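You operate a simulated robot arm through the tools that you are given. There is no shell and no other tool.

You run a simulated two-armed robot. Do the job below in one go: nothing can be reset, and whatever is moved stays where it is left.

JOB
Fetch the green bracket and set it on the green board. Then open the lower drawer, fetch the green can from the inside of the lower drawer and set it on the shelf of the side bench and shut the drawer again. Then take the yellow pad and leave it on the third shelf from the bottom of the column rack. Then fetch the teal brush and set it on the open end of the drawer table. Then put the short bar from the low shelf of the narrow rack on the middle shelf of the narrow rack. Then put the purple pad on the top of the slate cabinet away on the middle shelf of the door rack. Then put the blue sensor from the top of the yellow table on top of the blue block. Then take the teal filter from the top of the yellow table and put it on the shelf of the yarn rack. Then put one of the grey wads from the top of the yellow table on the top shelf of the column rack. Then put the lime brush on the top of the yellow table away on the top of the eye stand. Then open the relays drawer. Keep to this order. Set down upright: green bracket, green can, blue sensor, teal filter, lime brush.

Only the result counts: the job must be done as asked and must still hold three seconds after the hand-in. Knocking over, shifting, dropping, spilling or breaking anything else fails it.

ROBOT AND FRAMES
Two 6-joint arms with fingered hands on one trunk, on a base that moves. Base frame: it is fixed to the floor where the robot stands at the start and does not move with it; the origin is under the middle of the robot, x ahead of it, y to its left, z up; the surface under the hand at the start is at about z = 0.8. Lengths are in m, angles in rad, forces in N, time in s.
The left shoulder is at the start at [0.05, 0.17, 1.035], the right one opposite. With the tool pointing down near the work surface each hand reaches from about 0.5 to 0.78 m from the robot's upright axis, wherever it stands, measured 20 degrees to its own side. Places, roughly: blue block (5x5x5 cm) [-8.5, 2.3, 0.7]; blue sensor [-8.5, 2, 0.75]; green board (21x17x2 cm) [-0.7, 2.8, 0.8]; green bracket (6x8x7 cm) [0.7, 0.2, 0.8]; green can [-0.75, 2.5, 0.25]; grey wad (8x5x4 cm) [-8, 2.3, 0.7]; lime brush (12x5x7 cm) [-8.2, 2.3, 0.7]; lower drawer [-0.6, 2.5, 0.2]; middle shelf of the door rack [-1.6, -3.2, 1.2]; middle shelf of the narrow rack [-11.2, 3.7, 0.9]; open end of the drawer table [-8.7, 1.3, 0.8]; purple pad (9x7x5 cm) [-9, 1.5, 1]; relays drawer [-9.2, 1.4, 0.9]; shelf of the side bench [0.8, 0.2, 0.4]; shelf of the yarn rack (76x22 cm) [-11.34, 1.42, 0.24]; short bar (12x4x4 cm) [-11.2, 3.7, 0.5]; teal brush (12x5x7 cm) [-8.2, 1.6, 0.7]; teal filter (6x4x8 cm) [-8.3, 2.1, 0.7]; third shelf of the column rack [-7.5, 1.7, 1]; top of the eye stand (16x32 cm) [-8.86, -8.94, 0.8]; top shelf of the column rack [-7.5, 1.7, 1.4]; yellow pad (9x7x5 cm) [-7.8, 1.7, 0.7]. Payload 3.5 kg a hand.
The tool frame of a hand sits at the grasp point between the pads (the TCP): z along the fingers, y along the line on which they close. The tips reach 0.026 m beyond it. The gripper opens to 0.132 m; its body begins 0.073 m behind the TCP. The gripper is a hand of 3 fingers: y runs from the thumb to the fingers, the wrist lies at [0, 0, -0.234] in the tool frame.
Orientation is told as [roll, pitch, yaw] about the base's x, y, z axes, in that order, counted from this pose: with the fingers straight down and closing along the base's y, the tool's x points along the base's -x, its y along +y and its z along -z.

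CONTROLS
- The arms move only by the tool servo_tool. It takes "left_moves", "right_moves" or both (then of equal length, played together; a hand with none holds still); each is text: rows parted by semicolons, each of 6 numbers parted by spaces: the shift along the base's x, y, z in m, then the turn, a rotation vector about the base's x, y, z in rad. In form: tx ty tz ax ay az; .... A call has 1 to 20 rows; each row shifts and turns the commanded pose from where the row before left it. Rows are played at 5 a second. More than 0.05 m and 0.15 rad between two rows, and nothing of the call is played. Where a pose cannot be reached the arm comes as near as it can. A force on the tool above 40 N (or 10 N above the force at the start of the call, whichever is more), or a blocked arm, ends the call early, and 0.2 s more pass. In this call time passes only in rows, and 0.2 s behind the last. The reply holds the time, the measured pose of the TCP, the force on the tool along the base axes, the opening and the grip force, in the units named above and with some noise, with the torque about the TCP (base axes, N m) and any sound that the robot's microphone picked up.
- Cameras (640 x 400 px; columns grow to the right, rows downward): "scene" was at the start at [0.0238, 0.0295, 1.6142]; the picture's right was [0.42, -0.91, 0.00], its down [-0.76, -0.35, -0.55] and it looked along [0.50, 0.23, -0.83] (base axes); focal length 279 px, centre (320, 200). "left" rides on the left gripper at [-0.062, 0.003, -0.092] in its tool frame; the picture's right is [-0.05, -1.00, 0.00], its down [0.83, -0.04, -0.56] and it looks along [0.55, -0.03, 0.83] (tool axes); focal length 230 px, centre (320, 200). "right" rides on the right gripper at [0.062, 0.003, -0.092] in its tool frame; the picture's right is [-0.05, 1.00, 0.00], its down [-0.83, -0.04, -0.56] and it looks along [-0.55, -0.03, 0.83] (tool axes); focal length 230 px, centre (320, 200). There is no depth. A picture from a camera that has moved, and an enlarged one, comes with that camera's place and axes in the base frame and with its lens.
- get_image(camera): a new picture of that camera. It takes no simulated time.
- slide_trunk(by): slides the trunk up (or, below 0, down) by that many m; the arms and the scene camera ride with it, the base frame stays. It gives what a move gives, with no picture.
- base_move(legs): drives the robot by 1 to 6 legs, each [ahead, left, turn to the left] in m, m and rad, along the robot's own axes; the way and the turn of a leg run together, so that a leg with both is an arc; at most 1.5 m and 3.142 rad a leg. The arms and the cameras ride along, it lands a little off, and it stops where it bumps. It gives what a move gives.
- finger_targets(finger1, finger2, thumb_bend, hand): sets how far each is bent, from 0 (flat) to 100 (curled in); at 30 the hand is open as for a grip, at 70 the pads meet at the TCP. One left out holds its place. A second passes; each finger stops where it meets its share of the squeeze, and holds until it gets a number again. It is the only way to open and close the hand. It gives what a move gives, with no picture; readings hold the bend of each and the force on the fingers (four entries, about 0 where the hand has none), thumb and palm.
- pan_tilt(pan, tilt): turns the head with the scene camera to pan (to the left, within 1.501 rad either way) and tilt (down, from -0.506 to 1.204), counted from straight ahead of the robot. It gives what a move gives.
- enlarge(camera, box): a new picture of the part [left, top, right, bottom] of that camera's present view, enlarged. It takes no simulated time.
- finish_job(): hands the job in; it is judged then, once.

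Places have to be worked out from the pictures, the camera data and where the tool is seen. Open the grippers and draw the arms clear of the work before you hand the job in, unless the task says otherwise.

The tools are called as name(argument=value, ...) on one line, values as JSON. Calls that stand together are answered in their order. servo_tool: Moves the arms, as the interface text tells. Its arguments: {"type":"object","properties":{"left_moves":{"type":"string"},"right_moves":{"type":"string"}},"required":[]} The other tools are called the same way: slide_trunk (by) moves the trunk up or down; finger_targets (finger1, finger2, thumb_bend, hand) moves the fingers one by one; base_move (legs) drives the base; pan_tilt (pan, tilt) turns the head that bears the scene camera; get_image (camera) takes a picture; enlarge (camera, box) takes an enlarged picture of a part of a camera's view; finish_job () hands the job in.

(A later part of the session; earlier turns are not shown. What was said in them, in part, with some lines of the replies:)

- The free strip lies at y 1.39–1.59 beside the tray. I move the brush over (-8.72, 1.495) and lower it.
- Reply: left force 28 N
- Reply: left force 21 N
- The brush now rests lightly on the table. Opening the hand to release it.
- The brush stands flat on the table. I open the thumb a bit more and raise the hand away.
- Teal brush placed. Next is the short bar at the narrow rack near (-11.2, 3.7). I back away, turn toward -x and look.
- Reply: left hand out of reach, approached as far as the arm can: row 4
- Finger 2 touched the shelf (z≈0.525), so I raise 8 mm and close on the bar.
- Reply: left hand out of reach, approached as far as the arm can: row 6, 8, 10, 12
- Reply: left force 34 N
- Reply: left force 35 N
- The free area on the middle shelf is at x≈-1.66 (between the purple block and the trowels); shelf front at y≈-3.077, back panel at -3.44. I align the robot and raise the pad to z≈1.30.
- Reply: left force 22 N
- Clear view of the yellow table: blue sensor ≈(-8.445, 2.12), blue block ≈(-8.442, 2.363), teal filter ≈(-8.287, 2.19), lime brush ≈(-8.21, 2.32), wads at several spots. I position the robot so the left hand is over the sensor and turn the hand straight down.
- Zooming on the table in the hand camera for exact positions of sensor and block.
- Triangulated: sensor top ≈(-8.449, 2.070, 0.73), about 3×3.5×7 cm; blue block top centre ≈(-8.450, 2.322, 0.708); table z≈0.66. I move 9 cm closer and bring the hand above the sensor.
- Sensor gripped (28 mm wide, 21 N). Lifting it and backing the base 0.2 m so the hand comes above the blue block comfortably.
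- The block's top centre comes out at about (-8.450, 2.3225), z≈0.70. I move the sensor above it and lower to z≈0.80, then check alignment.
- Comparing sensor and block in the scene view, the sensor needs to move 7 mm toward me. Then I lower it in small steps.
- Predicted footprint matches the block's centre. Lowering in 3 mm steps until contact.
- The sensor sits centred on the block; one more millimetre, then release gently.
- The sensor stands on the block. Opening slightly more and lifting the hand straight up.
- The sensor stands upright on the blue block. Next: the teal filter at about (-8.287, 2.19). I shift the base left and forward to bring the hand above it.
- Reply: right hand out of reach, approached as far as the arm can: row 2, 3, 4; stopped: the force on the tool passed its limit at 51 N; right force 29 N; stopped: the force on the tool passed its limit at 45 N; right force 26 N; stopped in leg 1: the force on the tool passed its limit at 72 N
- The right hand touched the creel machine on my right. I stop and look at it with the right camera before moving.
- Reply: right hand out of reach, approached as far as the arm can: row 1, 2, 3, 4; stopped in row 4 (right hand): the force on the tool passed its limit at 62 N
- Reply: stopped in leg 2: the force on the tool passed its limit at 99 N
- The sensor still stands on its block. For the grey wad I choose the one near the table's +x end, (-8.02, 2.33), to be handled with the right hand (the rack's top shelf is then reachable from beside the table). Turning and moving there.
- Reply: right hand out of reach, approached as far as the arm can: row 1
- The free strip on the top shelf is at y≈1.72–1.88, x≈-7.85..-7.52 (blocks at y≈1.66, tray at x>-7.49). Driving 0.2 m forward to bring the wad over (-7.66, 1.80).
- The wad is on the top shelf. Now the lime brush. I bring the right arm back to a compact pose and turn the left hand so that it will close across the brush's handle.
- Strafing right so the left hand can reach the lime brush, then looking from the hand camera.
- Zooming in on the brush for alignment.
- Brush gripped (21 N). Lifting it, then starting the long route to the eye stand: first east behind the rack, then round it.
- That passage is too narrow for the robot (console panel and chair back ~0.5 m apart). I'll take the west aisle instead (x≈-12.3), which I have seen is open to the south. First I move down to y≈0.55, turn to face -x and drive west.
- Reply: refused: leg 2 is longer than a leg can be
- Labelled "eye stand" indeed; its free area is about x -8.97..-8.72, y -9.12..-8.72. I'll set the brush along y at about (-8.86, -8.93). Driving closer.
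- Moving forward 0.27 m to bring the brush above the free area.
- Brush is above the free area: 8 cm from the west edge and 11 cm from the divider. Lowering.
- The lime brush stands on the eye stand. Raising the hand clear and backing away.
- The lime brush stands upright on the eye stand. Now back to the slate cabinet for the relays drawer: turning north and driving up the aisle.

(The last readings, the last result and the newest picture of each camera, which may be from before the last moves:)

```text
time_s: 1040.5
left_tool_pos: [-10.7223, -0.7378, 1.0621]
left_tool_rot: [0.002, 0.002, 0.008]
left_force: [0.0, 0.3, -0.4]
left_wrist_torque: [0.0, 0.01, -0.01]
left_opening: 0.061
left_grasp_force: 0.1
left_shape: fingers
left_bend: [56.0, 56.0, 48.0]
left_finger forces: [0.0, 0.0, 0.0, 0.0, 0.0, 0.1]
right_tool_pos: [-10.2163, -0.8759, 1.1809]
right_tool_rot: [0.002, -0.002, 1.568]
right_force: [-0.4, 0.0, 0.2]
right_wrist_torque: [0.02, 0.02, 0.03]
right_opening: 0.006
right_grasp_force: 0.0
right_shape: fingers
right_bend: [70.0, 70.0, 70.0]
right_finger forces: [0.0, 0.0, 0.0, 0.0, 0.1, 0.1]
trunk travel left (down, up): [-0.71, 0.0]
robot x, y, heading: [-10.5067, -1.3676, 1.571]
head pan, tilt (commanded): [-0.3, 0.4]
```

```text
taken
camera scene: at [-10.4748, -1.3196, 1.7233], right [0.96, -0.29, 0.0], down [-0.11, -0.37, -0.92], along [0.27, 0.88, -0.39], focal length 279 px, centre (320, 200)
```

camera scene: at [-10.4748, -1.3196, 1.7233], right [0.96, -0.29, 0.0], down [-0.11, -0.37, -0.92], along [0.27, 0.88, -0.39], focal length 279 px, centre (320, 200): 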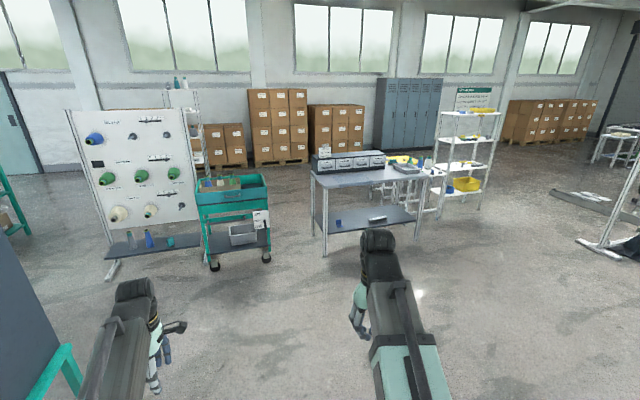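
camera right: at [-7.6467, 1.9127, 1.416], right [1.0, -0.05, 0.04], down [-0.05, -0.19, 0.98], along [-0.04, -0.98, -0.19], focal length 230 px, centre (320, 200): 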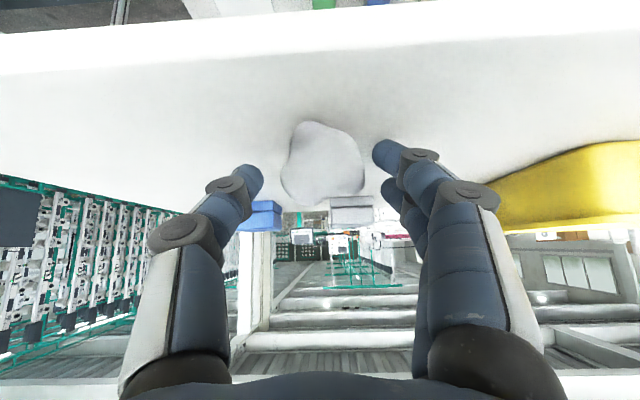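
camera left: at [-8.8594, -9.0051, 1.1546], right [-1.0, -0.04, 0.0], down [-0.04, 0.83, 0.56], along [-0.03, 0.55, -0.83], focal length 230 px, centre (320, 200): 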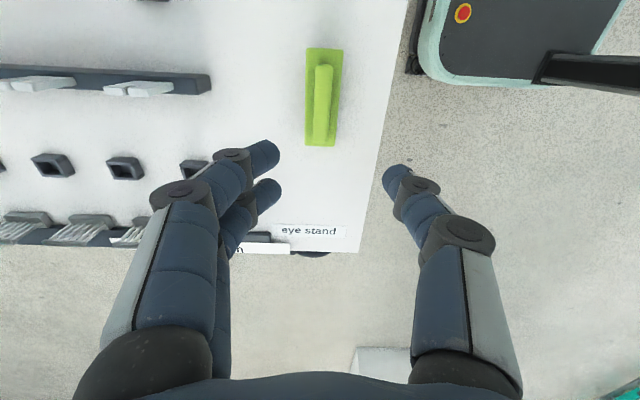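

The cabinet's drawers face me. Zooming in to read the labels.

enlarge(camera="scene", box=[290, 130, 440, 220])

```text
4.27 times, centred on (365, 175) of scene
camera zoom: at [-10.4748, -1.3196, 1.7233], right [0.96, -0.29, 0.0], down [-0.11, -0.37, -0.92], along [0.27, 0.88, -0.39], focal length 1191 px, centre (128, 307)
```

zoom: 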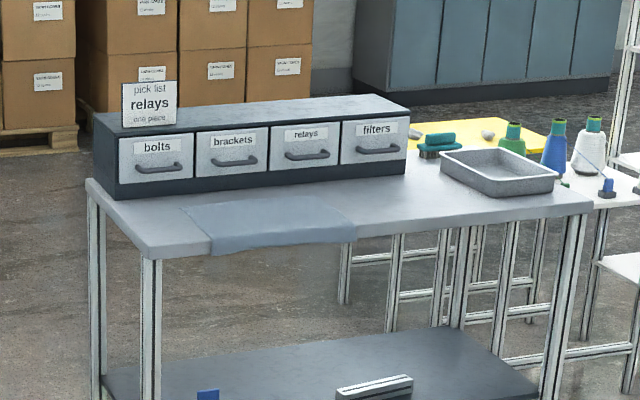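

Labels read: bolts, brackets, relays, filters — relays is the third; its handle is at about (-9.18, 1.34, 0.905). I drive to stand in front of it.

base_move(legs=[[1.35, 0, 0], [0, -1.2, 0], [0, -0.37, 0]])

pan_tilt(pan=0.1, tilt=0.5)

get_image(camera="scene")

```text
time_s: 1054.9
left_tool_pos: [-9.1808, 0.6385, 1.0615]
left_tool_rot: [0.0, 0.002, 0.008]
left_force: [0.4, -0.6, 0.1]
left_wrist_torque: [0.0, 0.04, -0.01]
left_opening: 0.0606
left_grasp_force: 0.0
left_shape: fingers
left_bend: [56.0, 56.0, 48.0]
left_finger forces: [0.2, 0.1, 0.0, 0.0, 0.0, 0.1]
right_tool_pos: [-8.6752, 0.5019, 1.1809]
right_tool_rot: [0.004, -0.002, 1.572]
right_force: [-0.3, 0.1, -0.4]
right_wrist_torque: [-0.02, 0.0, 0.01]
right_opening: 0.006
right_grasp_force: 0.0
right_shape: fingers
right_bend: [70.0, 70.0, 70.0]
right_finger forces: [0.0, 0.1, 0.0, 0.1, 0.1, 0.1]
trunk travel left (down, up): [-0.71, 0.0]
robot x, y, heading: [-8.9594, 0.0075, 1.58]
head pan, tilt (commanded): [-0.3, 0.4]
```

```text
time_s: 1055.8
left_tool_pos: [-9.1823, 0.6378, 1.0619]
left_tool_rot: [0.0, 0.0, 0.009]
left_force: [0.5, 0.6, 0.5]
left_wrist_torque: [0.02, 0.0, 0.01]
left_opening: 0.0608
left_grasp_force: 0.2
left_shape: fingers
left_bend: [56.0, 56.0, 48.0]
left_finger forces: [0.0, 0.1, 0.0, 0.0, 0.1, 0.1]
right_tool_pos: [-8.6756, 0.5012, 1.1814]
right_tool_rot: [0.001, -0.001, 1.57]
right_force: [-0.3, -0.5, -0.1]
right_wrist_torque: [0.0, -0.02, 0.01]
right_opening: 0.0063
right_grasp_force: 0.1
right_shape: fingers
right_bend: [70.0, 70.0, 70.0]
right_finger forces: [0.0, 0.1, 0.0, 0.1, 0.1, 0.1]
trunk travel left (down, up): [-0.71, 0.0]
robot x, y, heading: [-8.9586, 0.0097, 1.581]
head pan, tilt (commanded): [0.099, 0.499]
```

```text
taken
camera scene: at [-8.9695, 0.0585, 1.7141], right [0.99, 0.11, 0.0], down [0.05, -0.48, -0.88], along [-0.09, 0.87, -0.48], focal length 279 px, centre (320, 200)
```

scene: 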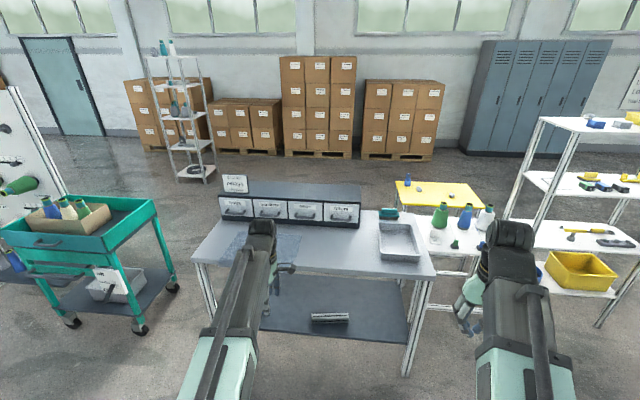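

enlarge(camera="scene", box=[200, 165, 400, 275])

```text
3.20 times, centred on (300, 220) of scene
camera zoom: at [-8.9695, 0.0585, 1.7141], right [0.99, 0.11, 0.0], down [0.05, -0.48, -0.88], along [-0.09, 0.87, -0.48], focal length 893 px, centre (384, 136)
```

zoom: 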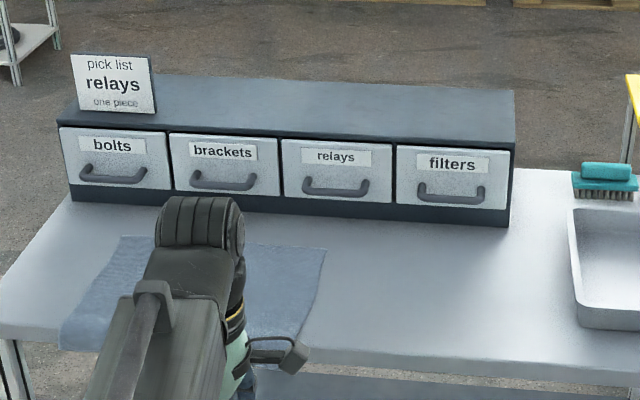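

The relays handle bar is at about x≈-9.20, y≈1.32, z≈0.905. I pitch the left hand to point forward and 30° down, then drive forward.

servo_tool(left_moves="0 0 0 0.131 0 0;0 0 0 0.131 0 0;0 0 0 0.131 0 0;0 0 0 0.131 0 0;0 0 0 0.131 0 0;0 0 0 0.131 0 0;0 0 0 0.131 0 0;0 0 0 0.131 0 0")

base_move(legs=[[0.48, 0, -0.01]])

get_image(camera="left")

get_image(camera="scene")

```text
time_s: 1057.6
left_tool_pos: [-9.186, 0.6751, 1.0586]
left_tool_rot: [1.05, -0.007, 0.005]
left_force: [-0.1, -0.4, -0.8]
left_wrist_torque: [0.02, 0.02, -0.01]
left_opening: 0.0603
left_grasp_force: 0.1
left_shape: fingers
left_bend: [56.0, 56.0, 48.0]
left_finger forces: [0.1, 0.0, 0.0, 0.1, 0.0, 0.0]
left hand out of reach, approached as far as the arm can: row 6, 7, 8
right_tool_pos: [-8.6772, 0.5009, 1.1806]
right_tool_rot: [0.001, -0.002, 1.571]
right_force: [0.0, 0.0, -0.1]
right_wrist_torque: [-0.03, -0.03, 0.01]
right_opening: 0.0061
right_grasp_force: 0.1
right_shape: fingers
right_bend: [70.0, 70.0, 70.0]
right_finger forces: [0.1, 0.0, 0.0, 0.0, 0.1, 0.0]
trunk travel left (down, up): [-0.71, 0.0]
robot x, y, heading: [-8.9631, 0.0051, 1.58]
head pan, tilt (commanded): [0.099, 0.499]
```

```text
time_s: 1060.5
left_tool_pos: [-9.1808, 1.1695, 1.0593]
left_tool_rot: [1.045, -0.009, -0.007]
left_force: [-0.4, 0.5, -0.6]
left_wrist_torque: [-0.01, -0.03, 0.05]
left_opening: 0.0605
left_grasp_force: 0.0
left_shape: fingers
left_bend: [56.0, 56.0, 48.0]
left_finger forces: [0.0, 0.0, 0.0, 0.0, 0.0, 0.0]
right_tool_pos: [-8.6733, 0.9883, 1.1813]
right_tool_rot: [0.002, -0.002, 1.559]
right_force: [-0.4, 0.1, -0.2]
right_wrist_torque: [-0.02, 0.06, -0.01]
right_opening: 0.006
right_grasp_force: 0.1
right_shape: fingers
right_bend: [70.0, 70.0, 70.0]
right_finger forces: [0.0, 0.1, 0.0, 0.0, 0.0, 0.0]
trunk travel left (down, up): [-0.71, 0.0]
robot x, y, heading: [-8.9636, 0.4986, 1.569]
head pan, tilt (commanded): [0.099, 0.499]
```

```text
taken
camera left: at [-9.1204, 1.0907, 1.1081], right [0.06, -0.5, -0.86], down [-0.84, -0.5, 0.23], along [-0.55, 0.71, -0.45], focal length 230 px, centre (320, 200)
```

left: 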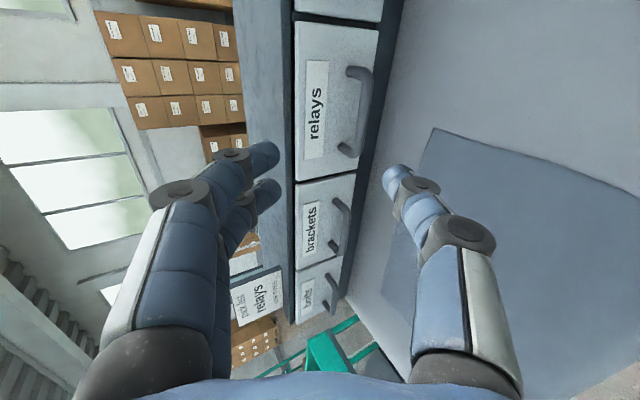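

```text
taken
camera scene: at [-8.9711, 0.5503, 1.7141], right [1.0, 0.1, 0.0], down [0.05, -0.48, -0.88], along [-0.09, 0.87, -0.48], focal length 279 px, centre (320, 200)
```

scene: 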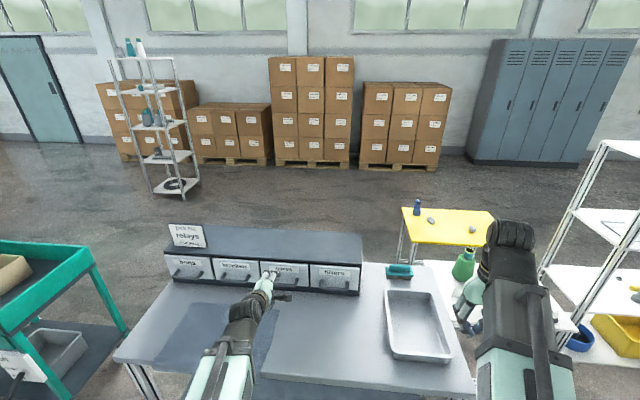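

The bar is triangulated at about (-9.19, 1.308, 0.915). I set the opening and move to the pre-grasp point along the approach axis.

finger_targets(hand="left", finger1=52, finger2=52, thumb_bend=50)

servo_tool(left_moves="-0.003 0.023 -0.034 0 0.008 0.007;-0.003 0.023 -0.034 0 0 0;-0.003 0.022 -0.034 0 0 0")

get_image(camera="left")

```text
time_s: 1061.5
left_tool_pos: [-9.1809, 1.1695, 1.0592]
left_tool_rot: [1.048, -0.009, -0.008]
left_force: [-0.3, -0.5, -0.2]
left_wrist_torque: [0.0, 0.0, 0.01]
left_opening: 0.0643
left_grasp_force: 0.1
left_shape: fingers
left_bend: [52.0, 52.0, 50.0]
left_finger forces: [0.0, 0.0, 0.0, 0.0, 0.1, 0.1]
right_tool_pos: [-8.6731, 0.9881, 1.1804]
right_tool_rot: [0.001, -0.002, 1.56]
right_force: [0.8, -0.3, -0.2]
right_wrist_torque: [0.03, -0.05, 0.0]
right_opening: 0.006
right_grasp_force: 0.1
right_shape: fingers
right_bend: [70.0, 70.0, 70.0]
right_finger forces: [0.0, 0.0, 0.0, 0.0, 0.0, 0.0]
trunk travel left (down, up): [-0.71, 0.0]
robot x, y, heading: [-8.9666, 0.4974, 1.569]
head pan, tilt (commanded): [0.099, 0.499]
```

```text
time_s: 1062.3
left_tool_pos: [-9.1893, 1.2366, 0.9573]
left_tool_rot: [1.045, 0.001, -0.002]
left_force: [0.3, -0.3, 0.1]
left_wrist_torque: [0.01, -0.01, -0.01]
left_opening: 0.0641
left_grasp_force: 0.1
left_shape: fingers
left_bend: [52.0, 52.0, 50.0]
left_finger forces: [0.1, 0.0, 0.0, 0.1, 0.1, 0.0]
right_tool_pos: [-8.6725, 0.9891, 1.1802]
right_tool_rot: [0.002, -0.001, 1.563]
right_force: [0.2, 0.4, 0.0]
right_wrist_torque: [-0.03, 0.01, 0.0]
right_opening: 0.0063
right_grasp_force: 0.1
right_shape: fingers
right_bend: [70.0, 70.0, 70.0]
right_finger forces: [0.1, 0.1, 0.0, 0.1, 0.0, 0.0]
trunk travel left (down, up): [-0.71, 0.0]
robot x, y, heading: [-8.9616, 0.4998, 1.565]
head pan, tilt (commanded): [0.099, 0.499]
```

```text
taken
camera left: at [-9.1281, 1.1581, 1.0066], right [0.05, -0.5, -0.86], down [-0.83, -0.5, 0.24], along [-0.55, 0.7, -0.44], focal length 230 px, centre (320, 200)
```

left: 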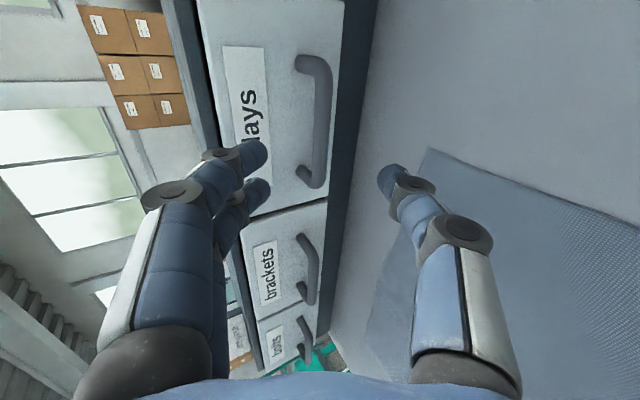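

The bar lies right on the approach axis, 9 cm ahead. Advancing 8.8 cm along the tool axis.

servo_tool(left_moves="0.002 0.0254 -0.0147 0 0 0;0.002 0.0254 -0.0147 0 0 0;0.002 0.0254 -0.0147 0 0 0")

get_image(camera="left")

```text
time_s: 1063.1
left_tool_pos: [-9.184, 1.3123, 0.9125]
left_tool_rot: [1.045, 0.0, 0.002]
left_force: [0.6, -0.6, -1.3]
left_wrist_torque: [0.0, -0.02, -0.01]
left_opening: 0.0635
left_grasp_force: 0.2
left_shape: fingers
left_bend: [53.0, 53.0, 50.0]
left_finger forces: [0.3, 0.4, 0.1, 0.0, 0.0, 0.0]
right_tool_pos: [-8.6733, 0.9887, 1.1809]
right_tool_rot: [0.001, -0.002, 1.56]
right_force: [-0.1, 0.1, 0.1]
right_wrist_torque: [0.0, 0.03, 0.03]
right_opening: 0.0061
right_grasp_force: 0.0
right_shape: fingers
right_bend: [70.0, 70.0, 70.0]
right_finger forces: [0.0, 0.1, 0.0, 0.0, 0.1, 0.0]
trunk travel left (down, up): [-0.71, 0.0]
robot x, y, heading: [-8.9604, 0.5001, 1.571]
head pan, tilt (commanded): [0.099, 0.499]
```

```text
taken
camera left: at [-9.1219, 1.2345, 0.9619], right [0.05, -0.5, -0.86], down [-0.83, -0.5, 0.24], along [-0.56, 0.7, -0.44], focal length 230 px, centre (320, 200)
```

left: 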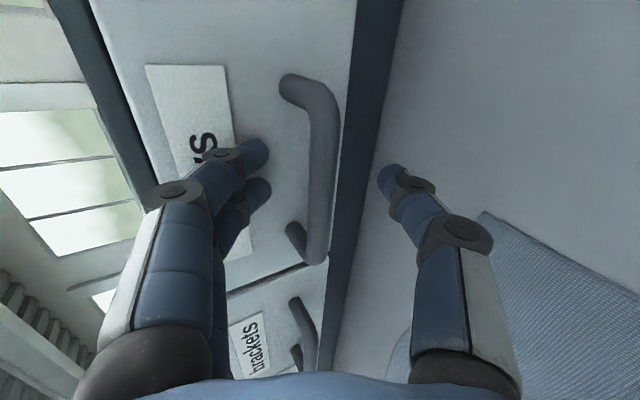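

The bar is between fingers and thumb. Closing the hand on it.

finger_targets(hand="left", finger1=80, finger2=80, thumb_bend=80)

get_image(camera="left")

```text
time_s: 1064.1
left_tool_pos: [-9.1838, 1.3129, 0.9115]
left_tool_rot: [1.043, -0.001, 0.001]
left_force: [1.9, -0.4, -17.7]
left_wrist_torque: [0.06, -0.02, -0.02]
left_opening: 0.0001
left_grasp_force: 15.3
left_shape: fingers
left_bend: [78.0, 78.0, 73.0]
left_finger forces: [4.8, 4.7, 0.0, 0.1, 20.5, 0.0]
right_tool_pos: [-8.6732, 0.9902, 1.1803]
right_tool_rot: [0.001, -0.003, 1.56]
right_force: [-0.4, 0.0, -0.4]
right_wrist_torque: [-0.04, 0.05, 0.01]
right_opening: 0.0061
right_grasp_force: 0.0
right_shape: fingers
right_bend: [70.0, 70.0, 70.0]
right_finger forces: [0.1, 0.0, 0.1, 0.0, 0.1, 0.1]
trunk travel left (down, up): [-0.71, 0.0]
robot x, y, heading: [-8.9612, 0.4972, 1.57]
head pan, tilt (commanded): [0.099, 0.499]
```

```text
taken
camera left: at [-9.1218, 1.2351, 0.9599], right [0.05, -0.5, -0.86], down [-0.83, -0.5, 0.24], along [-0.55, 0.7, -0.44], focal length 230 px, centre (320, 200)
```

left: 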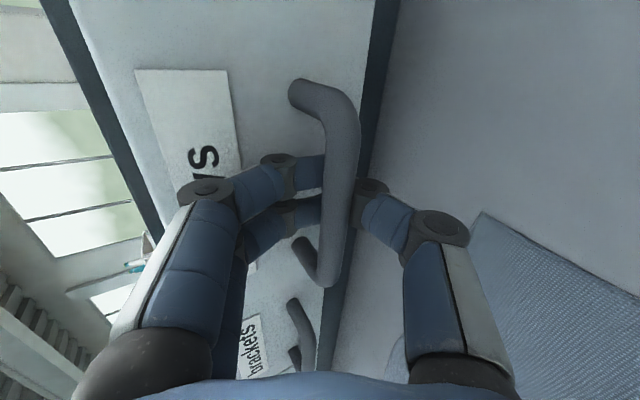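

The fingers hook behind the bar with the thumb in front. Pulling the drawer out gently.

servo_tool(left_moves="0 -0.015 0 0 0 0;0 -0.02 0 0 0 0;0 -0.02 0 0 0 0;0 -0.02 0 0 0 0")

get_image(camera="left")

get_image(camera="scene")

```text
time_s: 1065.1
left_tool_pos: [-9.1845, 1.239, 0.9112]
left_tool_rot: [1.045, 0.001, 0.001]
left_force: [4.5, 0.5, -19.9]
left_wrist_torque: [0.06, -0.03, 0.05]
left_opening: 0.0005
left_grasp_force: 15.2
left_shape: fingers
left_bend: [78.0, 78.0, 73.0]
left_finger forces: [4.9, 4.9, 0.1, 0.1, 21.4, 0.0]
right_tool_pos: [-8.6732, 0.9901, 1.18]
right_tool_rot: [0.002, -0.001, 1.562]
right_force: [0.1, 0.1, 0.4]
right_wrist_torque: [0.02, -0.03, -0.03]
right_opening: 0.0063
right_grasp_force: 0.0
right_shape: fingers
right_bend: [70.0, 70.0, 70.0]
right_finger forces: [0.0, 0.0, 0.1, 0.0, 0.1, 0.0]
trunk travel left (down, up): [-0.71, 0.0]
robot x, y, heading: [-8.9637, 0.4961, 1.567]
head pan, tilt (commanded): [0.099, 0.499]
```

```text
taken
camera left: at [-9.1222, 1.1605, 0.9604], right [0.05, -0.5, -0.86], down [-0.83, -0.5, 0.24], along [-0.55, 0.7, -0.44], focal length 230 px, centre (320, 200)
```

left: 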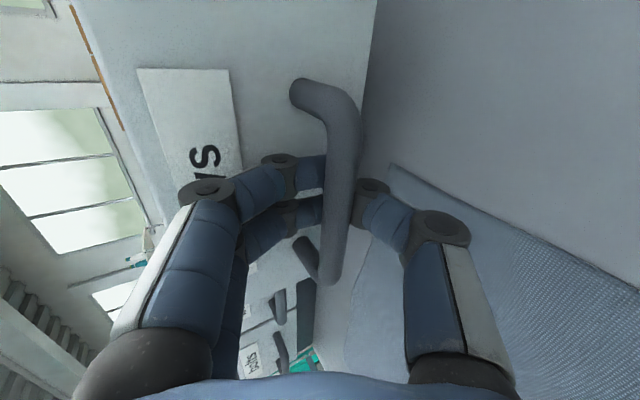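

```text
taken
camera scene: at [-8.9712, 0.5511, 1.714], right [1.0, 0.1, 0.0], down [0.05, -0.48, -0.88], along [-0.09, 0.87, -0.48], focal length 279 px, centre (320, 200)
```

scene: 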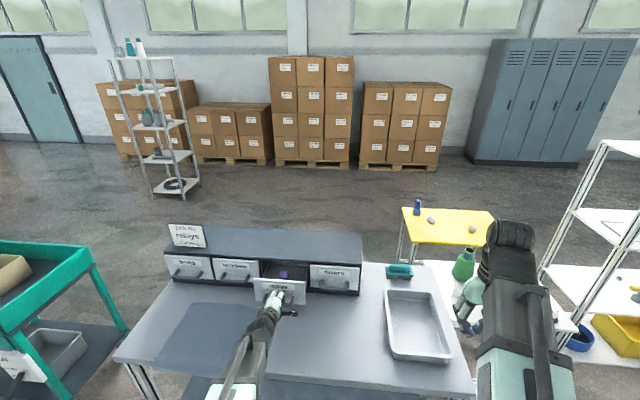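

The relays drawer is coming out (7 cm so far). Continuing to pull.

servo_tool(left_moves="0 -0.015 0 0 0 0;0 -0.015 0 0 0 0;0 -0.015 0 0 0 0")

enlarge(camera="scene", box=[150, 200, 400, 340])

```text
time_s: 1065.9
left_tool_pos: [-9.185, 1.1935, 0.9123]
left_tool_rot: [1.044, 0.0, 0.0]
left_force: [7.1, 0.0, -20.1]
left_wrist_torque: [0.07, -0.1, 0.0]
left_opening: 0.0009
left_grasp_force: 15.6
left_shape: fingers
left_bend: [78.0, 78.0, 72.0]
left_finger forces: [4.9, 4.7, 0.1, 0.1, 21.8, 0.0]
right_tool_pos: [-8.6717, 0.9887, 1.1798]
right_tool_rot: [0.001, -0.003, 1.561]
right_force: [0.0, 0.0, 0.2]
right_wrist_torque: [0.01, 0.04, 0.01]
right_opening: 0.0061
right_grasp_force: 0.0
right_shape: fingers
right_bend: [70.0, 70.0, 70.0]
right_finger forces: [0.1, 0.0, 0.0, 0.0, 0.0, 0.0]
trunk travel left (down, up): [-0.71, 0.0]
robot x, y, heading: [-8.9591, 0.499, 1.569]
head pan, tilt (commanded): [0.099, 0.499]
```

```text
2.56 times, centred on (275, 270) of scene
camera zoom: at [-8.9709, 0.551, 1.714], right [1.0, 0.1, 0.0], down [0.05, -0.48, -0.88], along [-0.09, 0.87, -0.48], focal length 715 px, centre (435, 21)
```

zoom: 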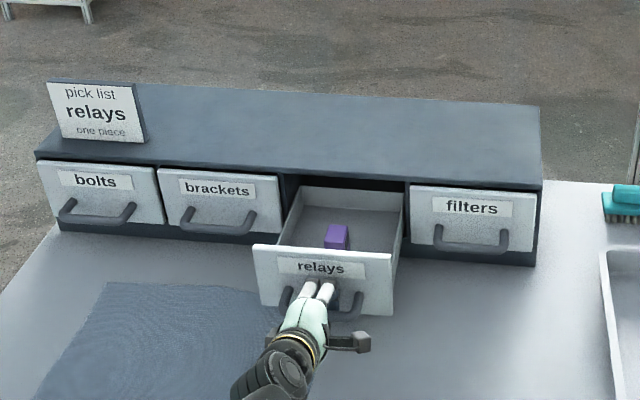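

Open about 12 cm; inside is a purple relay. Pulling further in small steps until the stop.

servo_tool(left_moves="0 -0.01 0 0 0 0;0 -0.01 0 0 0 0;0 -0.01 0 0 0 0")

enlarge(camera="scene", box=[150, 200, 400, 340])

```text
time_s: 1066.7
left_tool_pos: [-9.1841, 1.1644, 0.9104]
left_tool_rot: [1.046, 0.0, 0.004]
left_force: [3.0, -0.3, -22.7]
left_wrist_torque: [0.08, -0.04, -0.01]
left_opening: 0.0009
left_grasp_force: 16.2
left_shape: fingers
left_bend: [78.0, 78.0, 72.0]
left_finger forces: [4.8, 4.8, 0.1, 0.0, 23.0, 0.0]
right_tool_pos: [-8.6737, 0.9913, 1.1814]
right_tool_rot: [0.003, -0.002, 1.561]
right_force: [0.3, 0.2, 0.0]
right_wrist_torque: [0.03, 0.03, 0.0]
right_opening: 0.0061
right_grasp_force: 0.1
right_shape: fingers
right_bend: [70.0, 70.0, 70.0]
right_finger forces: [0.1, 0.1, 0.0, 0.0, 0.0, 0.1]
trunk travel left (down, up): [-0.71, 0.0]
robot x, y, heading: [-8.959, 0.498, 1.567]
head pan, tilt (commanded): [0.099, 0.499]
```

```text
2.56 times, centred on (275, 270) of scene
camera zoom: at [-8.9716, 0.5512, 1.714], right [1.0, 0.1, 0.0], down [0.05, -0.48, -0.88], along [-0.09, 0.87, -0.48], focal length 715 px, centre (435, 21)
```

zoom: 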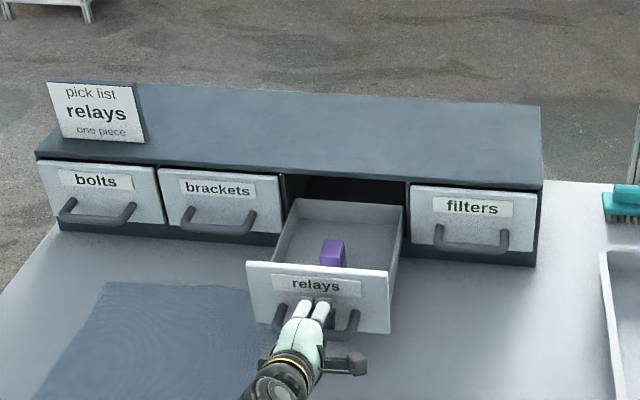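

Nearly fully out. One more small pull to check for the end stop.

servo_tool(left_moves="0 -0.006 0 0 0 0;0 -0.006 0 0 0 0")

enlarge(camera="scene", box=[150, 200, 400, 340])

```text
time_s: 1067.4
left_tool_pos: [-9.1839, 1.1573, 0.91]
left_tool_rot: [1.046, -0.001, -0.002]
left_force: [0.7, 27.3, -20.3]
left_wrist_torque: [0.25, 0.02, 0.02]
left_opening: 0.0011
left_grasp_force: 19.0
left_shape: fingers
left_bend: [77.0, 77.0, 69.0]
left_finger forces: [8.4, 8.1, 0.0, 0.1, 21.4, 0.0]
right_tool_pos: [-8.6727, 0.9918, 1.1784]
right_tool_rot: [0.002, 0.0, 1.56]
right_force: [-0.7, -0.5, 0.3]
right_wrist_torque: [-0.01, 0.0, -0.01]
right_opening: 0.0057
right_grasp_force: 0.0
right_shape: fingers
right_bend: [70.0, 70.0, 70.0]
right_finger forces: [0.0, 0.0, 0.1, 0.0, 0.0, 0.0]
trunk travel left (down, up): [-0.71, 0.0]
robot x, y, heading: [-8.96, 0.5003, 1.57]
head pan, tilt (commanded): [0.099, 0.499]
stopped in row 2 (left hand): the force on the tool passed its limit at 41 N (the readings are from after the stop); the commanded pose is now the measured one
```

```text
2.56 times, centred on (275, 270) of scene
camera zoom: at [-8.9719, 0.5545, 1.714], right [1.0, 0.1, 0.0], down [0.05, -0.48, -0.88], along [-0.08, 0.87, -0.48], focal length 715 px, centre (435, 21)
```

zoom: 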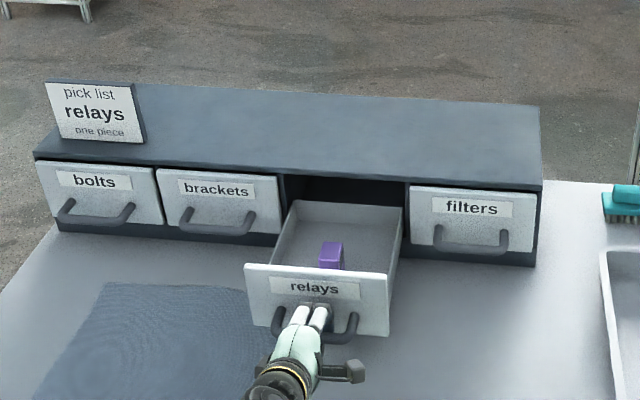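

End stop reached: the relays drawer is fully open. I relax the pull and open the hand.

servo_tool(left_moves="0 0.002 0 0 0 0")

finger_targets(hand="left", finger1=55, finger2=55, thumb_bend=48)

get_image(camera="left")

enlarge(camera="scene", box=[150, 200, 400, 340])

```text
time_s: 1067.8
left_tool_pos: [-9.184, 1.1575, 0.9112]
left_tool_rot: [1.045, -0.001, 0.0]
left_force: [0.3, 19.5, -22.9]
left_wrist_torque: [0.2, 0.04, 0.01]
left_opening: 0.0017
left_grasp_force: 18.2
left_shape: fingers
left_bend: [77.0, 77.0, 69.0]
left_finger forces: [6.8, 6.5, 0.0, 0.1, 22.4, 0.0]
right_tool_pos: [-8.6733, 0.9919, 1.179]
right_tool_rot: [0.002, 0.0, 1.559]
right_force: [-0.2, -0.3, 0.3]
right_wrist_torque: [0.04, -0.03, 0.02]
right_opening: 0.0061
right_grasp_force: 0.1
right_shape: fingers
right_bend: [70.0, 70.0, 70.0]
right_finger forces: [0.1, 0.0, 0.0, 0.0, 0.0, 0.0]
trunk travel left (down, up): [-0.71, 0.0]
robot x, y, heading: [-8.9648, 0.4986, 1.57]
head pan, tilt (commanded): [0.099, 0.499]
```

```text
time_s: 1068.8
left_tool_pos: [-9.1837, 1.1537, 0.9139]
left_tool_rot: [1.047, 0.0, 0.002]
left_force: [-0.5, 0.2, 0.1]
left_wrist_torque: [-0.01, 0.0, 0.0]
left_opening: 0.0624
left_grasp_force: 0.1
left_shape: fingers
left_bend: [55.0, 55.0, 48.0]
left_finger forces: [0.1, 0.0, 0.1, 0.0, 0.0, 0.1]
right_tool_pos: [-8.6725, 0.9897, 1.1807]
right_tool_rot: [0.002, -0.005, 1.559]
right_force: [-0.8, 0.5, -0.2]
right_wrist_torque: [0.0, 0.01, 0.0]
right_opening: 0.0061
right_grasp_force: 0.0
right_shape: fingers
right_bend: [70.0, 70.0, 70.0]
right_finger forces: [0.1, 0.0, 0.0, 0.1, 0.1, 0.1]
trunk travel left (down, up): [-0.71, 0.0]
robot x, y, heading: [-8.9595, 0.5003, 1.567]
head pan, tilt (commanded): [0.099, 0.499]
```

```text
taken
camera left: at [-9.1218, 1.0765, 0.963], right [0.05, -0.5, -0.87], down [-0.83, -0.5, 0.24], along [-0.56, 0.71, -0.44], focal length 230 px, centre (320, 200)
```

left: 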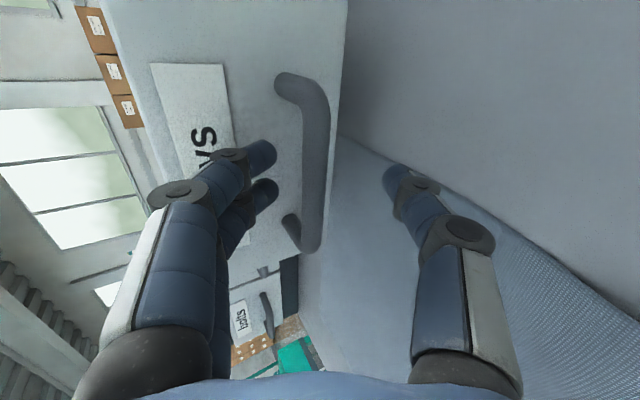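

```text
2.56 times, centred on (275, 270) of scene
camera zoom: at [-8.971, 0.5495, 1.7141], right [1.0, 0.1, 0.0], down [0.05, -0.48, -0.88], along [-0.09, 0.87, -0.48], focal length 715 px, centre (435, 21)
```

zoom: 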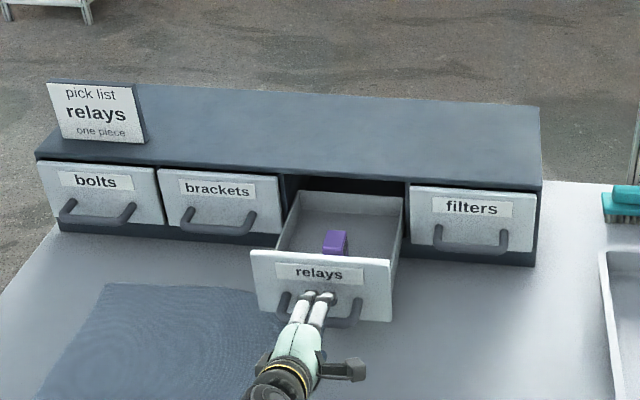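

Opening the hand nudged the drawer in by about 2 cm. I withdraw along the approach axis and will pull it fully open again by gripping the top edge of its front from above.

servo_tool(left_moves="0 -0.026 0.015 0 0 0;0 -0.026 0.015 0 0 0;0 -0.026 0.015 0 0 0;0 -0.02 0.04 0 0 0;0 0 0.045 0 0 0;0 0 0.03 -0.131 0 0;0 0 0 -0.131 0 0;0 0 0 -0.131 0 0;0 0 0 -0.131 0 0;0 0 0 -0.131 0 0;0 0 0 -0.131 0 0;0 0 0 -0.131 0 0;0 0 0 -0.13 0 0")

get_image(camera="left")

enlarge(camera="scene", box=[150, 200, 400, 340])

```text
time_s: 1071.6
left_tool_pos: [-9.1973, 1.157, 1.0316]
left_tool_rot: [-0.002, 0.001, 0.0]
left_force: [-0.1, 0.7, 0.5]
left_wrist_torque: [-0.02, 0.02, -0.01]
left_opening: 0.0624
left_grasp_force: 0.0
left_shape: fingers
left_bend: [55.0, 55.0, 48.0]
left_finger forces: [0.1, 0.0, 0.0, 0.0, 0.0, 0.0]
left hand out of reach, approached as far as the arm can: row 1, 2, 3, 4, 5
right_tool_pos: [-8.6717, 0.9885, 1.1802]
right_tool_rot: [0.003, -0.001, 1.562]
right_force: [0.3, -0.4, -0.1]
right_wrist_torque: [-0.01, -0.05, -0.03]
right_opening: 0.0061
right_grasp_force: 0.0
right_shape: fingers
right_bend: [70.0, 70.0, 70.0]
right_finger forces: [0.0, 0.0, 0.0, 0.0, 0.1, 0.1]
trunk travel left (down, up): [-0.71, 0.0]
robot x, y, heading: [-8.9627, 0.4996, 1.567]
head pan, tilt (commanded): [0.099, 0.499]
```

```text
taken
camera left: at [-9.1351, 1.1606, 1.1238], right [0.05, -1.0, 0.0], down [-0.83, -0.04, 0.56], along [-0.56, -0.03, -0.83], focal length 230 px, centre (320, 200)
```

left: 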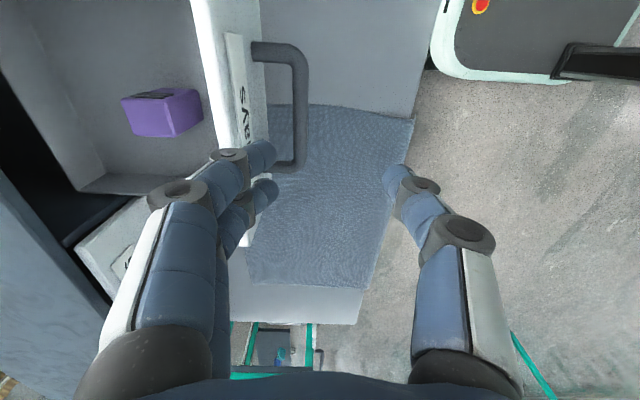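

```text
2.56 times, centred on (275, 270) of scene
camera zoom: at [-8.9711, 0.5501, 1.7141], right [1.0, 0.1, 0.0], down [0.05, -0.48, -0.88], along [-0.09, 0.87, -0.48], focal length 715 px, centre (435, 21)
```

zoom: 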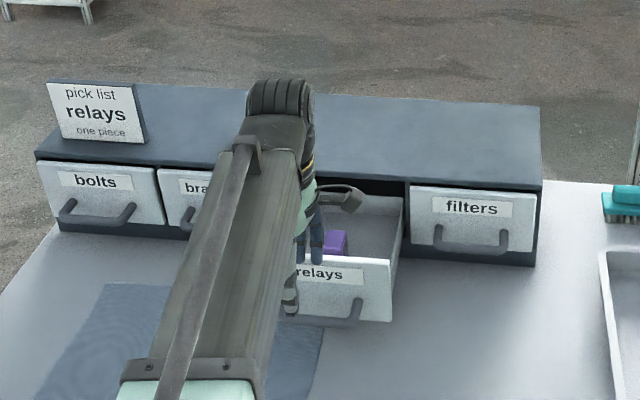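

The front panel's top edge is at y≈1.22, z≈0.985; the relay inside is lower and further back. I raise slightly, straddle the panel and lower.

servo_tool(left_moves="0 0 0.035 0 0 0;0 0.031 0 0 0 0;0 0.031 0 0 0 0;0 0 -0.03 0 0 0;0 0 -0.03 0 0 0;0 0 -0.022 0 0 0")

get_image(camera="left")

```text
time_s: 1073.0
left_tool_pos: [-9.1968, 1.22, 0.9855]
left_tool_rot: [0.002, 0.002, 0.0]
left_force: [-0.1, -0.2, 0.4]
left_wrist_torque: [0.03, 0.02, 0.03]
left_opening: 0.0624
left_grasp_force: 0.1
left_shape: fingers
left_bend: [55.0, 55.0, 48.0]
left_finger forces: [0.1, 0.0, 0.0, 0.0, 0.0, 0.0]
right_tool_pos: [-8.6727, 0.9889, 1.1809]
right_tool_rot: [0.0, -0.002, 1.558]
right_force: [-0.5, -0.8, -0.2]
right_wrist_torque: [0.01, -0.02, -0.03]
right_opening: 0.006
right_grasp_force: 0.0
right_shape: fingers
right_bend: [70.0, 70.0, 70.0]
right_finger forces: [0.0, 0.0, 0.0, 0.0, 0.0, 0.0]
trunk travel left (down, up): [-0.71, 0.0]
robot x, y, heading: [-8.9607, 0.4991, 1.57]
head pan, tilt (commanded): [0.099, 0.499]
```

```text
taken
camera left: at [-9.1358, 1.2225, 1.0773], right [0.05, -1.0, 0.0], down [-0.83, -0.04, 0.56], along [-0.56, -0.03, -0.83], focal length 230 px, centre (320, 200)
```

left: 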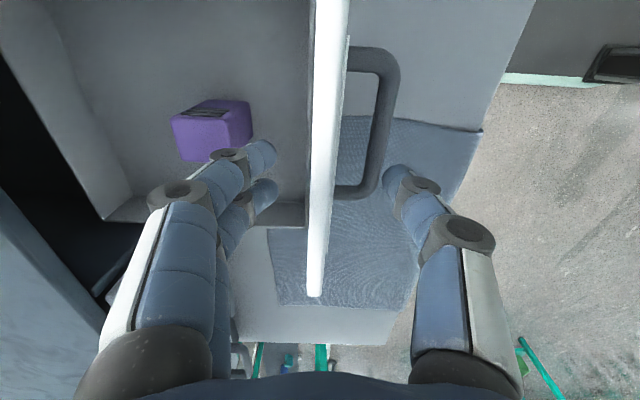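

The panel is between thumb and fingers. Lowering 8 mm, closing, and pulling to the stop.

servo_tool(left_moves="0 0 -0.008 0 0 0")

finger_targets(hand="left", finger1=76, finger2=76, thumb_bend=76)

servo_tool(left_moves="0 -0.008 0 0 0 0;0 -0.008 0 0 0 0;0 -0.006 0 0 0 0")

get_image(camera="left")

```text
time_s: 1073.4
left_tool_pos: [-9.1971, 1.2194, 0.9778]
left_tool_rot: [0.004, 0.003, 0.0]
left_force: [0.9, 0.7, 0.1]
left_wrist_torque: [0.0, 0.0, 0.03]
left_opening: 0.0624
left_grasp_force: 0.1
left_shape: fingers
left_bend: [55.0, 55.0, 48.0]
left_finger forces: [0.0, 0.0, 0.1, 0.0, 0.0, 0.0]
right_tool_pos: [-8.6721, 0.989, 1.1805]
right_tool_rot: [0.001, -0.001, 1.558]
right_force: [-1.1, 0.2, -0.3]
right_wrist_torque: [-0.01, 0.0, -0.02]
right_opening: 0.006
right_grasp_force: 0.1
right_shape: fingers
right_bend: [70.0, 70.0, 70.0]
right_finger forces: [0.0, 0.0, 0.0, 0.0, 0.0, 0.0]
trunk travel left (down, up): [-0.71, 0.0]
robot x, y, heading: [-8.9585, 0.4979, 1.569]
head pan, tilt (commanded): [0.099, 0.499]
```

```text
time_s: 1074.4
left_tool_pos: [-9.1979, 1.2198, 0.9776]
left_tool_rot: [0.001, 0.0, -0.001]
left_force: [1.5, -0.2, -5.4]
left_wrist_torque: [0.0, -0.02, 0.03]
left_opening: 0.011
left_grasp_force: 12.5
left_shape: fingers
left_bend: [74.0, 74.0, 68.0]
left_finger forces: [5.9, 6.0, 0.0, 0.0, 12.2, 0.0]
right_tool_pos: [-8.6724, 0.9887, 1.1803]
right_tool_rot: [0.001, -0.001, 1.558]
right_force: [0.2, -0.2, 0.6]
right_wrist_torque: [0.01, 0.03, 0.0]
right_opening: 0.006
right_grasp_force: 0.0
right_shape: fingers
right_bend: [70.0, 70.0, 70.0]
right_finger forces: [0.1, 0.1, 0.1, 0.0, 0.0, 0.0]
trunk travel left (down, up): [-0.71, 0.0]
robot x, y, heading: [-8.9623, 0.5, 1.564]
head pan, tilt (commanded): [0.099, 0.499]
```

```text
time_s: 1075.2
left_tool_pos: [-9.1964, 1.1988, 0.9767]
left_tool_rot: [0.004, 0.001, -0.001]
left_force: [0.4, 7.9, -3.6]
left_wrist_torque: [0.13, -0.03, 0.01]
left_opening: 0.011
left_grasp_force: 13.4
left_shape: fingers
left_bend: [74.0, 74.0, 68.0]
left_finger forces: [8.4, 8.5, 0.0, 0.1, 9.6, 0.0]
right_tool_pos: [-8.6732, 0.989, 1.1801]
right_tool_rot: [0.003, -0.002, 1.559]
right_force: [0.2, 0.0, 0.0]
right_wrist_torque: [-0.01, 0.0, -0.01]
right_opening: 0.0062
right_grasp_force: 0.0
right_shape: fingers
right_bend: [70.0, 70.0, 70.0]
right_finger forces: [0.0, 0.0, 0.1, 0.0, 0.0, 0.0]
trunk travel left (down, up): [-0.71, 0.0]
robot x, y, heading: [-8.9623, 0.5008, 1.57]
head pan, tilt (commanded): [0.099, 0.499]
```

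```text
taken
camera left: at [-9.1352, 1.2015, 1.0694], right [0.05, -1.0, 0.0], down [-0.83, -0.04, 0.56], along [-0.56, -0.03, -0.83], focal length 230 px, centre (320, 200)
```

left: 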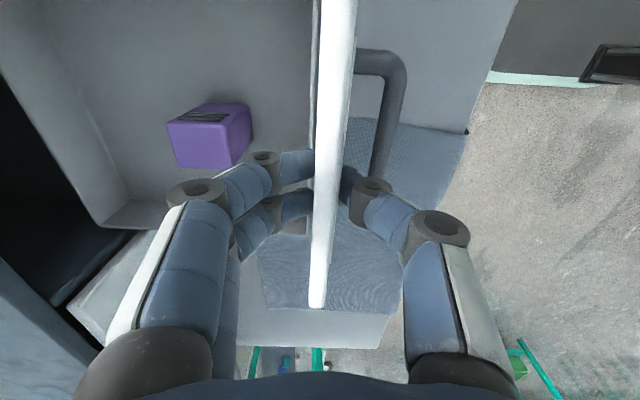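

The drawer is at its stop again. Opening the hand (fingers move inward, thumb outward, so nothing is pushed) and lifting straight up.

finger_targets(hand="left", finger1=58, finger2=58, thumb_bend=54)

servo_tool(left_moves="0 0 0.02 0 0 0;0 0 0.04 0 0 0;0 0 0.045 0 0 0;0 0 0.045 0 0 0")

get_image(camera="left")

get_image(camera="scene")

```text
time_s: 1076.2
left_tool_pos: [-9.1965, 1.1967, 0.9776]
left_tool_rot: [0.0, 0.002, 0.0]
left_force: [-0.1, 1.5, 0.3]
left_wrist_torque: [0.01, -0.02, -0.03]
left_opening: 0.0489
left_grasp_force: 0.0
left_shape: fingers
left_bend: [57.0, 57.0, 54.0]
left_finger forces: [0.0, 0.0, 0.0, 0.0, 0.1, 0.0]
right_tool_pos: [-8.6723, 0.9886, 1.1806]
right_tool_rot: [0.001, -0.003, 1.561]
right_force: [-1.0, -0.4, -0.6]
right_wrist_torque: [0.03, -0.06, -0.03]
right_opening: 0.0064
right_grasp_force: 0.1
right_shape: fingers
right_bend: [70.0, 70.0, 70.0]
right_finger forces: [0.0, 0.1, 0.0, 0.0, 0.0, 0.0]
trunk travel left (down, up): [-0.71, 0.0]
robot x, y, heading: [-8.9605, 0.496, 1.57]
head pan, tilt (commanded): [0.099, 0.499]
```

```text
time_s: 1077.2
left_tool_pos: [-9.1985, 1.1972, 1.1278]
left_tool_rot: [0.002, 0.003, 0.0]
left_force: [-0.4, -0.5, -0.8]
left_wrist_torque: [0.01, 0.0, 0.03]
left_opening: 0.0491
left_grasp_force: 0.1
left_shape: fingers
left_bend: [57.0, 57.0, 54.0]
left_finger forces: [0.1, 0.1, 0.0, 0.0, 0.0, 0.1]
right_tool_pos: [-8.6723, 0.9887, 1.1813]
right_tool_rot: [0.001, -0.006, 1.558]
right_force: [0.6, -0.4, -0.1]
right_wrist_torque: [0.0, -0.02, -0.03]
right_opening: 0.006
right_grasp_force: 0.0
right_shape: fingers
right_bend: [70.0, 70.0, 70.0]
right_finger forces: [0.1, 0.0, 0.0, 0.1, 0.0, 0.0]
trunk travel left (down, up): [-0.71, 0.0]
robot x, y, heading: [-8.961, 0.4996, 1.57]
head pan, tilt (commanded): [0.099, 0.499]
```

```text
taken
camera left: at [-9.136, 1.1994, 1.2193], right [0.05, -1.0, 0.0], down [-0.83, -0.04, 0.56], along [-0.56, -0.03, -0.83], focal length 230 px, centre (320, 200)
```

left: 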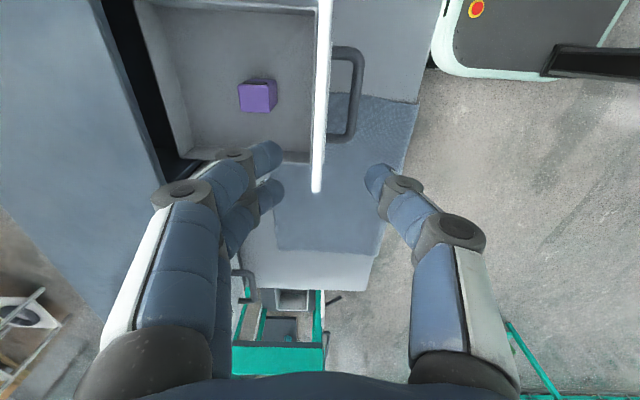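

```text
taken
camera scene: at [-8.9709, 0.5492, 1.7141], right [1.0, 0.1, 0.0], down [0.05, -0.48, -0.88], along [-0.09, 0.87, -0.48], focal length 279 px, centre (320, 200)
```

scene: 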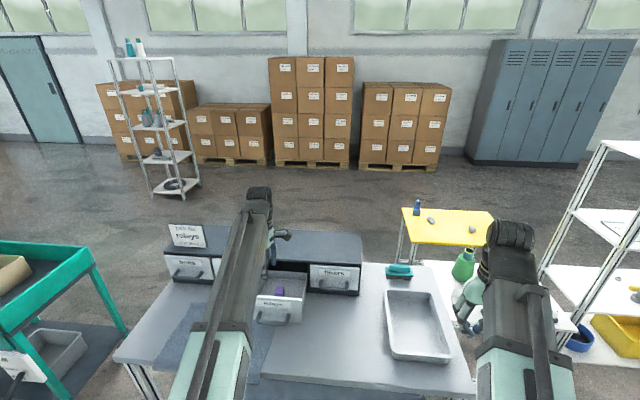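

The relays drawer is fully open with the relay undisturbed. I back away and open both hands clear of everything.

base_move(legs=[[-0.7, 0, 0]])

finger_targets(hand="left", finger1=30, finger2=30, thumb_bend=30)

finger_targets(hand="right", finger1=30, finger2=30, thumb_bend=30)

get_image(camera="scene")

```text
time_s: 1081.0
left_tool_pos: [-9.1981, 0.4917, 1.1279]
left_tool_rot: [0.001, 0.002, -0.005]
left_force: [0.2, 0.4, -1.0]
left_wrist_torque: [0.01, -0.02, 0.04]
left_opening: 0.0488
left_grasp_force: 0.1
left_shape: fingers
left_bend: [57.0, 57.0, 54.0]
left_finger forces: [0.0, 0.0, 0.0, 0.0, 0.0, 0.0]
right_tool_pos: [-8.6736, 0.2799, 1.1803]
right_tool_rot: [0.002, -0.005, 1.553]
right_force: [0.0, -0.1, -0.4]
right_wrist_torque: [0.03, 0.01, 0.01]
right_opening: 0.0061
right_grasp_force: 0.0
right_shape: fingers
right_bend: [70.0, 70.0, 70.0]
right_finger forces: [0.0, 0.0, 0.0, 0.0, 0.0, 0.0]
trunk travel left (down, up): [-0.71, 0.0]
robot x, y, heading: [-8.966, -0.2035, 1.562]
head pan, tilt (commanded): [0.099, 0.499]
```

```text
time_s: 1082.0
left_tool_pos: [-9.1968, 0.4919, 1.1265]
left_tool_rot: [0.002, 0.001, -0.006]
left_force: [-0.7, 0.5, 0.6]
left_wrist_torque: [0.0, -0.01, 0.0]
left_opening: 0.1339
left_grasp_force: 0.0
left_shape: fingers
left_bend: [30.0, 30.0, 30.0]
left_finger forces: [0.0, 0.0, 0.0, 0.0, 0.0, 0.0]
right_tool_pos: [-8.6726, 0.2815, 1.181]
right_tool_rot: [0.001, -0.001, 1.553]
right_force: [-0.1, 0.0, 0.2]
right_wrist_torque: [0.03, -0.01, 0.04]
right_opening: 0.0059
right_grasp_force: 0.1
right_shape: fingers
right_bend: [70.0, 70.0, 70.0]
right_finger forces: [0.0, 0.0, 0.1, 0.1, 0.0, 0.1]
trunk travel left (down, up): [-0.71, 0.0]
robot x, y, heading: [-8.9699, -0.205, 1.565]
head pan, tilt (commanded): [0.099, 0.499]
```

```text
time_s: 1083.0
left_tool_pos: [-9.1966, 0.4926, 1.1264]
left_tool_rot: [0.002, 0.003, -0.005]
left_force: [0.2, 0.1, -0.4]
left_wrist_torque: [-0.01, 0.02, 0.03]
left_opening: 0.134
left_grasp_force: 0.1
left_shape: fingers
left_bend: [30.0, 30.0, 30.0]
left_finger forces: [0.0, 0.0, 0.1, 0.0, 0.0, 0.1]
right_tool_pos: [-8.6719, 0.2798, 1.1817]
right_tool_rot: [0.002, -0.002, 1.553]
right_force: [0.2, -0.6, -0.1]
right_wrist_torque: [0.02, 0.01, 0.02]
right_opening: 0.1343
right_grasp_force: 0.0
right_shape: fingers
right_bend: [30.0, 30.0, 30.0]
right_finger forces: [0.0, 0.0, 0.0, 0.0, 0.0, 0.0]
trunk travel left (down, up): [-0.71, 0.0]
robot x, y, heading: [-8.969, -0.2069, 1.562]
head pan, tilt (commanded): [0.099, 0.499]
```

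```text
taken
camera scene: at [-8.9743, -0.1564, 1.7141], right [1.0, 0.09, 0.0], down [0.04, -0.48, -0.88], along [-0.08, 0.87, -0.48], focal length 279 px, centre (320, 200)
```

scene: 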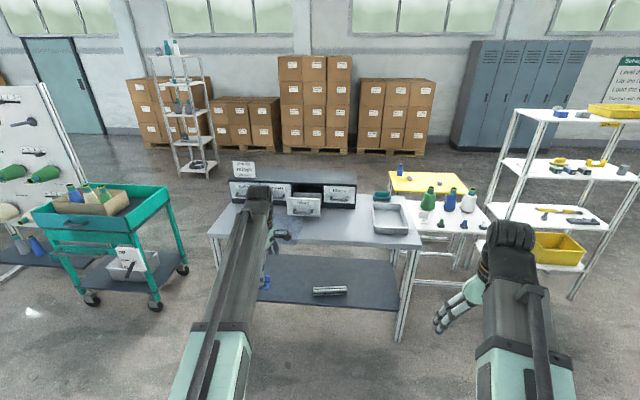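

A last close look at the drawer and the surroundings before handing in.

enlarge(camera="scene", box=[210, 140, 500, 260])

enlarge(camera="scene", box=[470, 90, 640, 240])

```text
2.21 times, centred on (355, 200) of scene
camera zoom: at [-8.9743, -0.1564, 1.7141], right [1.0, 0.09, 0.0], down [0.04, -0.48, -0.88], along [-0.08, 0.87, -0.48], focal length 616 px, centre (243, 200)
```

zoom: 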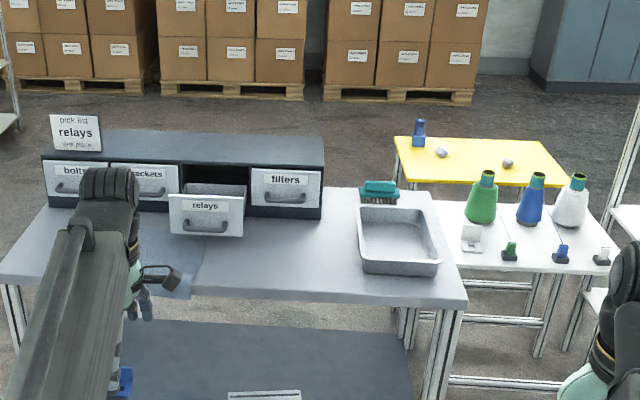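

```text
2.67 times, centred on (555, 165) of scene
camera zoom: at [-8.9743, -0.1564, 1.7141], right [1.0, 0.09, 0.0], down [0.04, -0.48, -0.88], along [-0.08, 0.87, -0.48], focal length 744 px, centre (-307, 293)
```

zoom: 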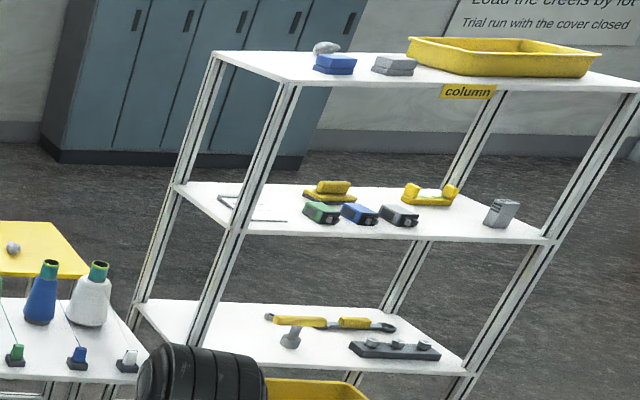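

Everything is in place: relays drawer open, teal brush on the table's open end, sensor on its block, yellow pad on the third shelf, wad on the top shelf. The arms are clear and the hands open, so I hand in the job.

finish_job()

```text
The job is handed in.
```

I did all eleven steps in the order given and handed the job in. The robot bumped into things three times on the way, though, and any of those could count against it.

| Item | Where it is now |
|---|---|
| Green bracket | upright on the green board |
| Green can | upright on the shelf of the side bench; lower drawer shut again |
| Yellow pad | third shelf of the column rack |
| Teal brush | open end of the drawer table; the yarn threads above it were not touched |
| Short bar | middle shelf of the narrow rack |
| Purple pad | middle shelf of the door rack |
| Blue sensor | upright on the blue block |
| Teal filter | upright on the shelf of the yarn rack |
| One grey wad | top shelf of the column rack |
| Lime brush | upright on the eye stand |
| Relays drawer | pulled out to its stop |

**Bumps:**
- **A-frame near the column rack:** the base touched it while backing up and stopped. It was a light bump and I saw nothing moved.
- **Creel machine:** the right hand pressed on it several times, up to 72 N. The part it touched and the thread looked intact afterwards.
- **End post of the yarn rack:** the right thumb struck it at 99 N. From the pictures afterwards, the post and its foot had not moved, and the cones and the filter were still in place.
- **Column rack:** while I placed the yellow pad, the wrist pressed against the underside of the top shelf with about 20 N. Nothing on the rack shifted.

Just before handing in, I checked the drawer table, the yellow table and the column rack in pictures, and everything there was in place. I did not go back to look at the green board, side bench, door rack, yarn rack or eye stand. Those were last seen when I placed things there or shortly after.
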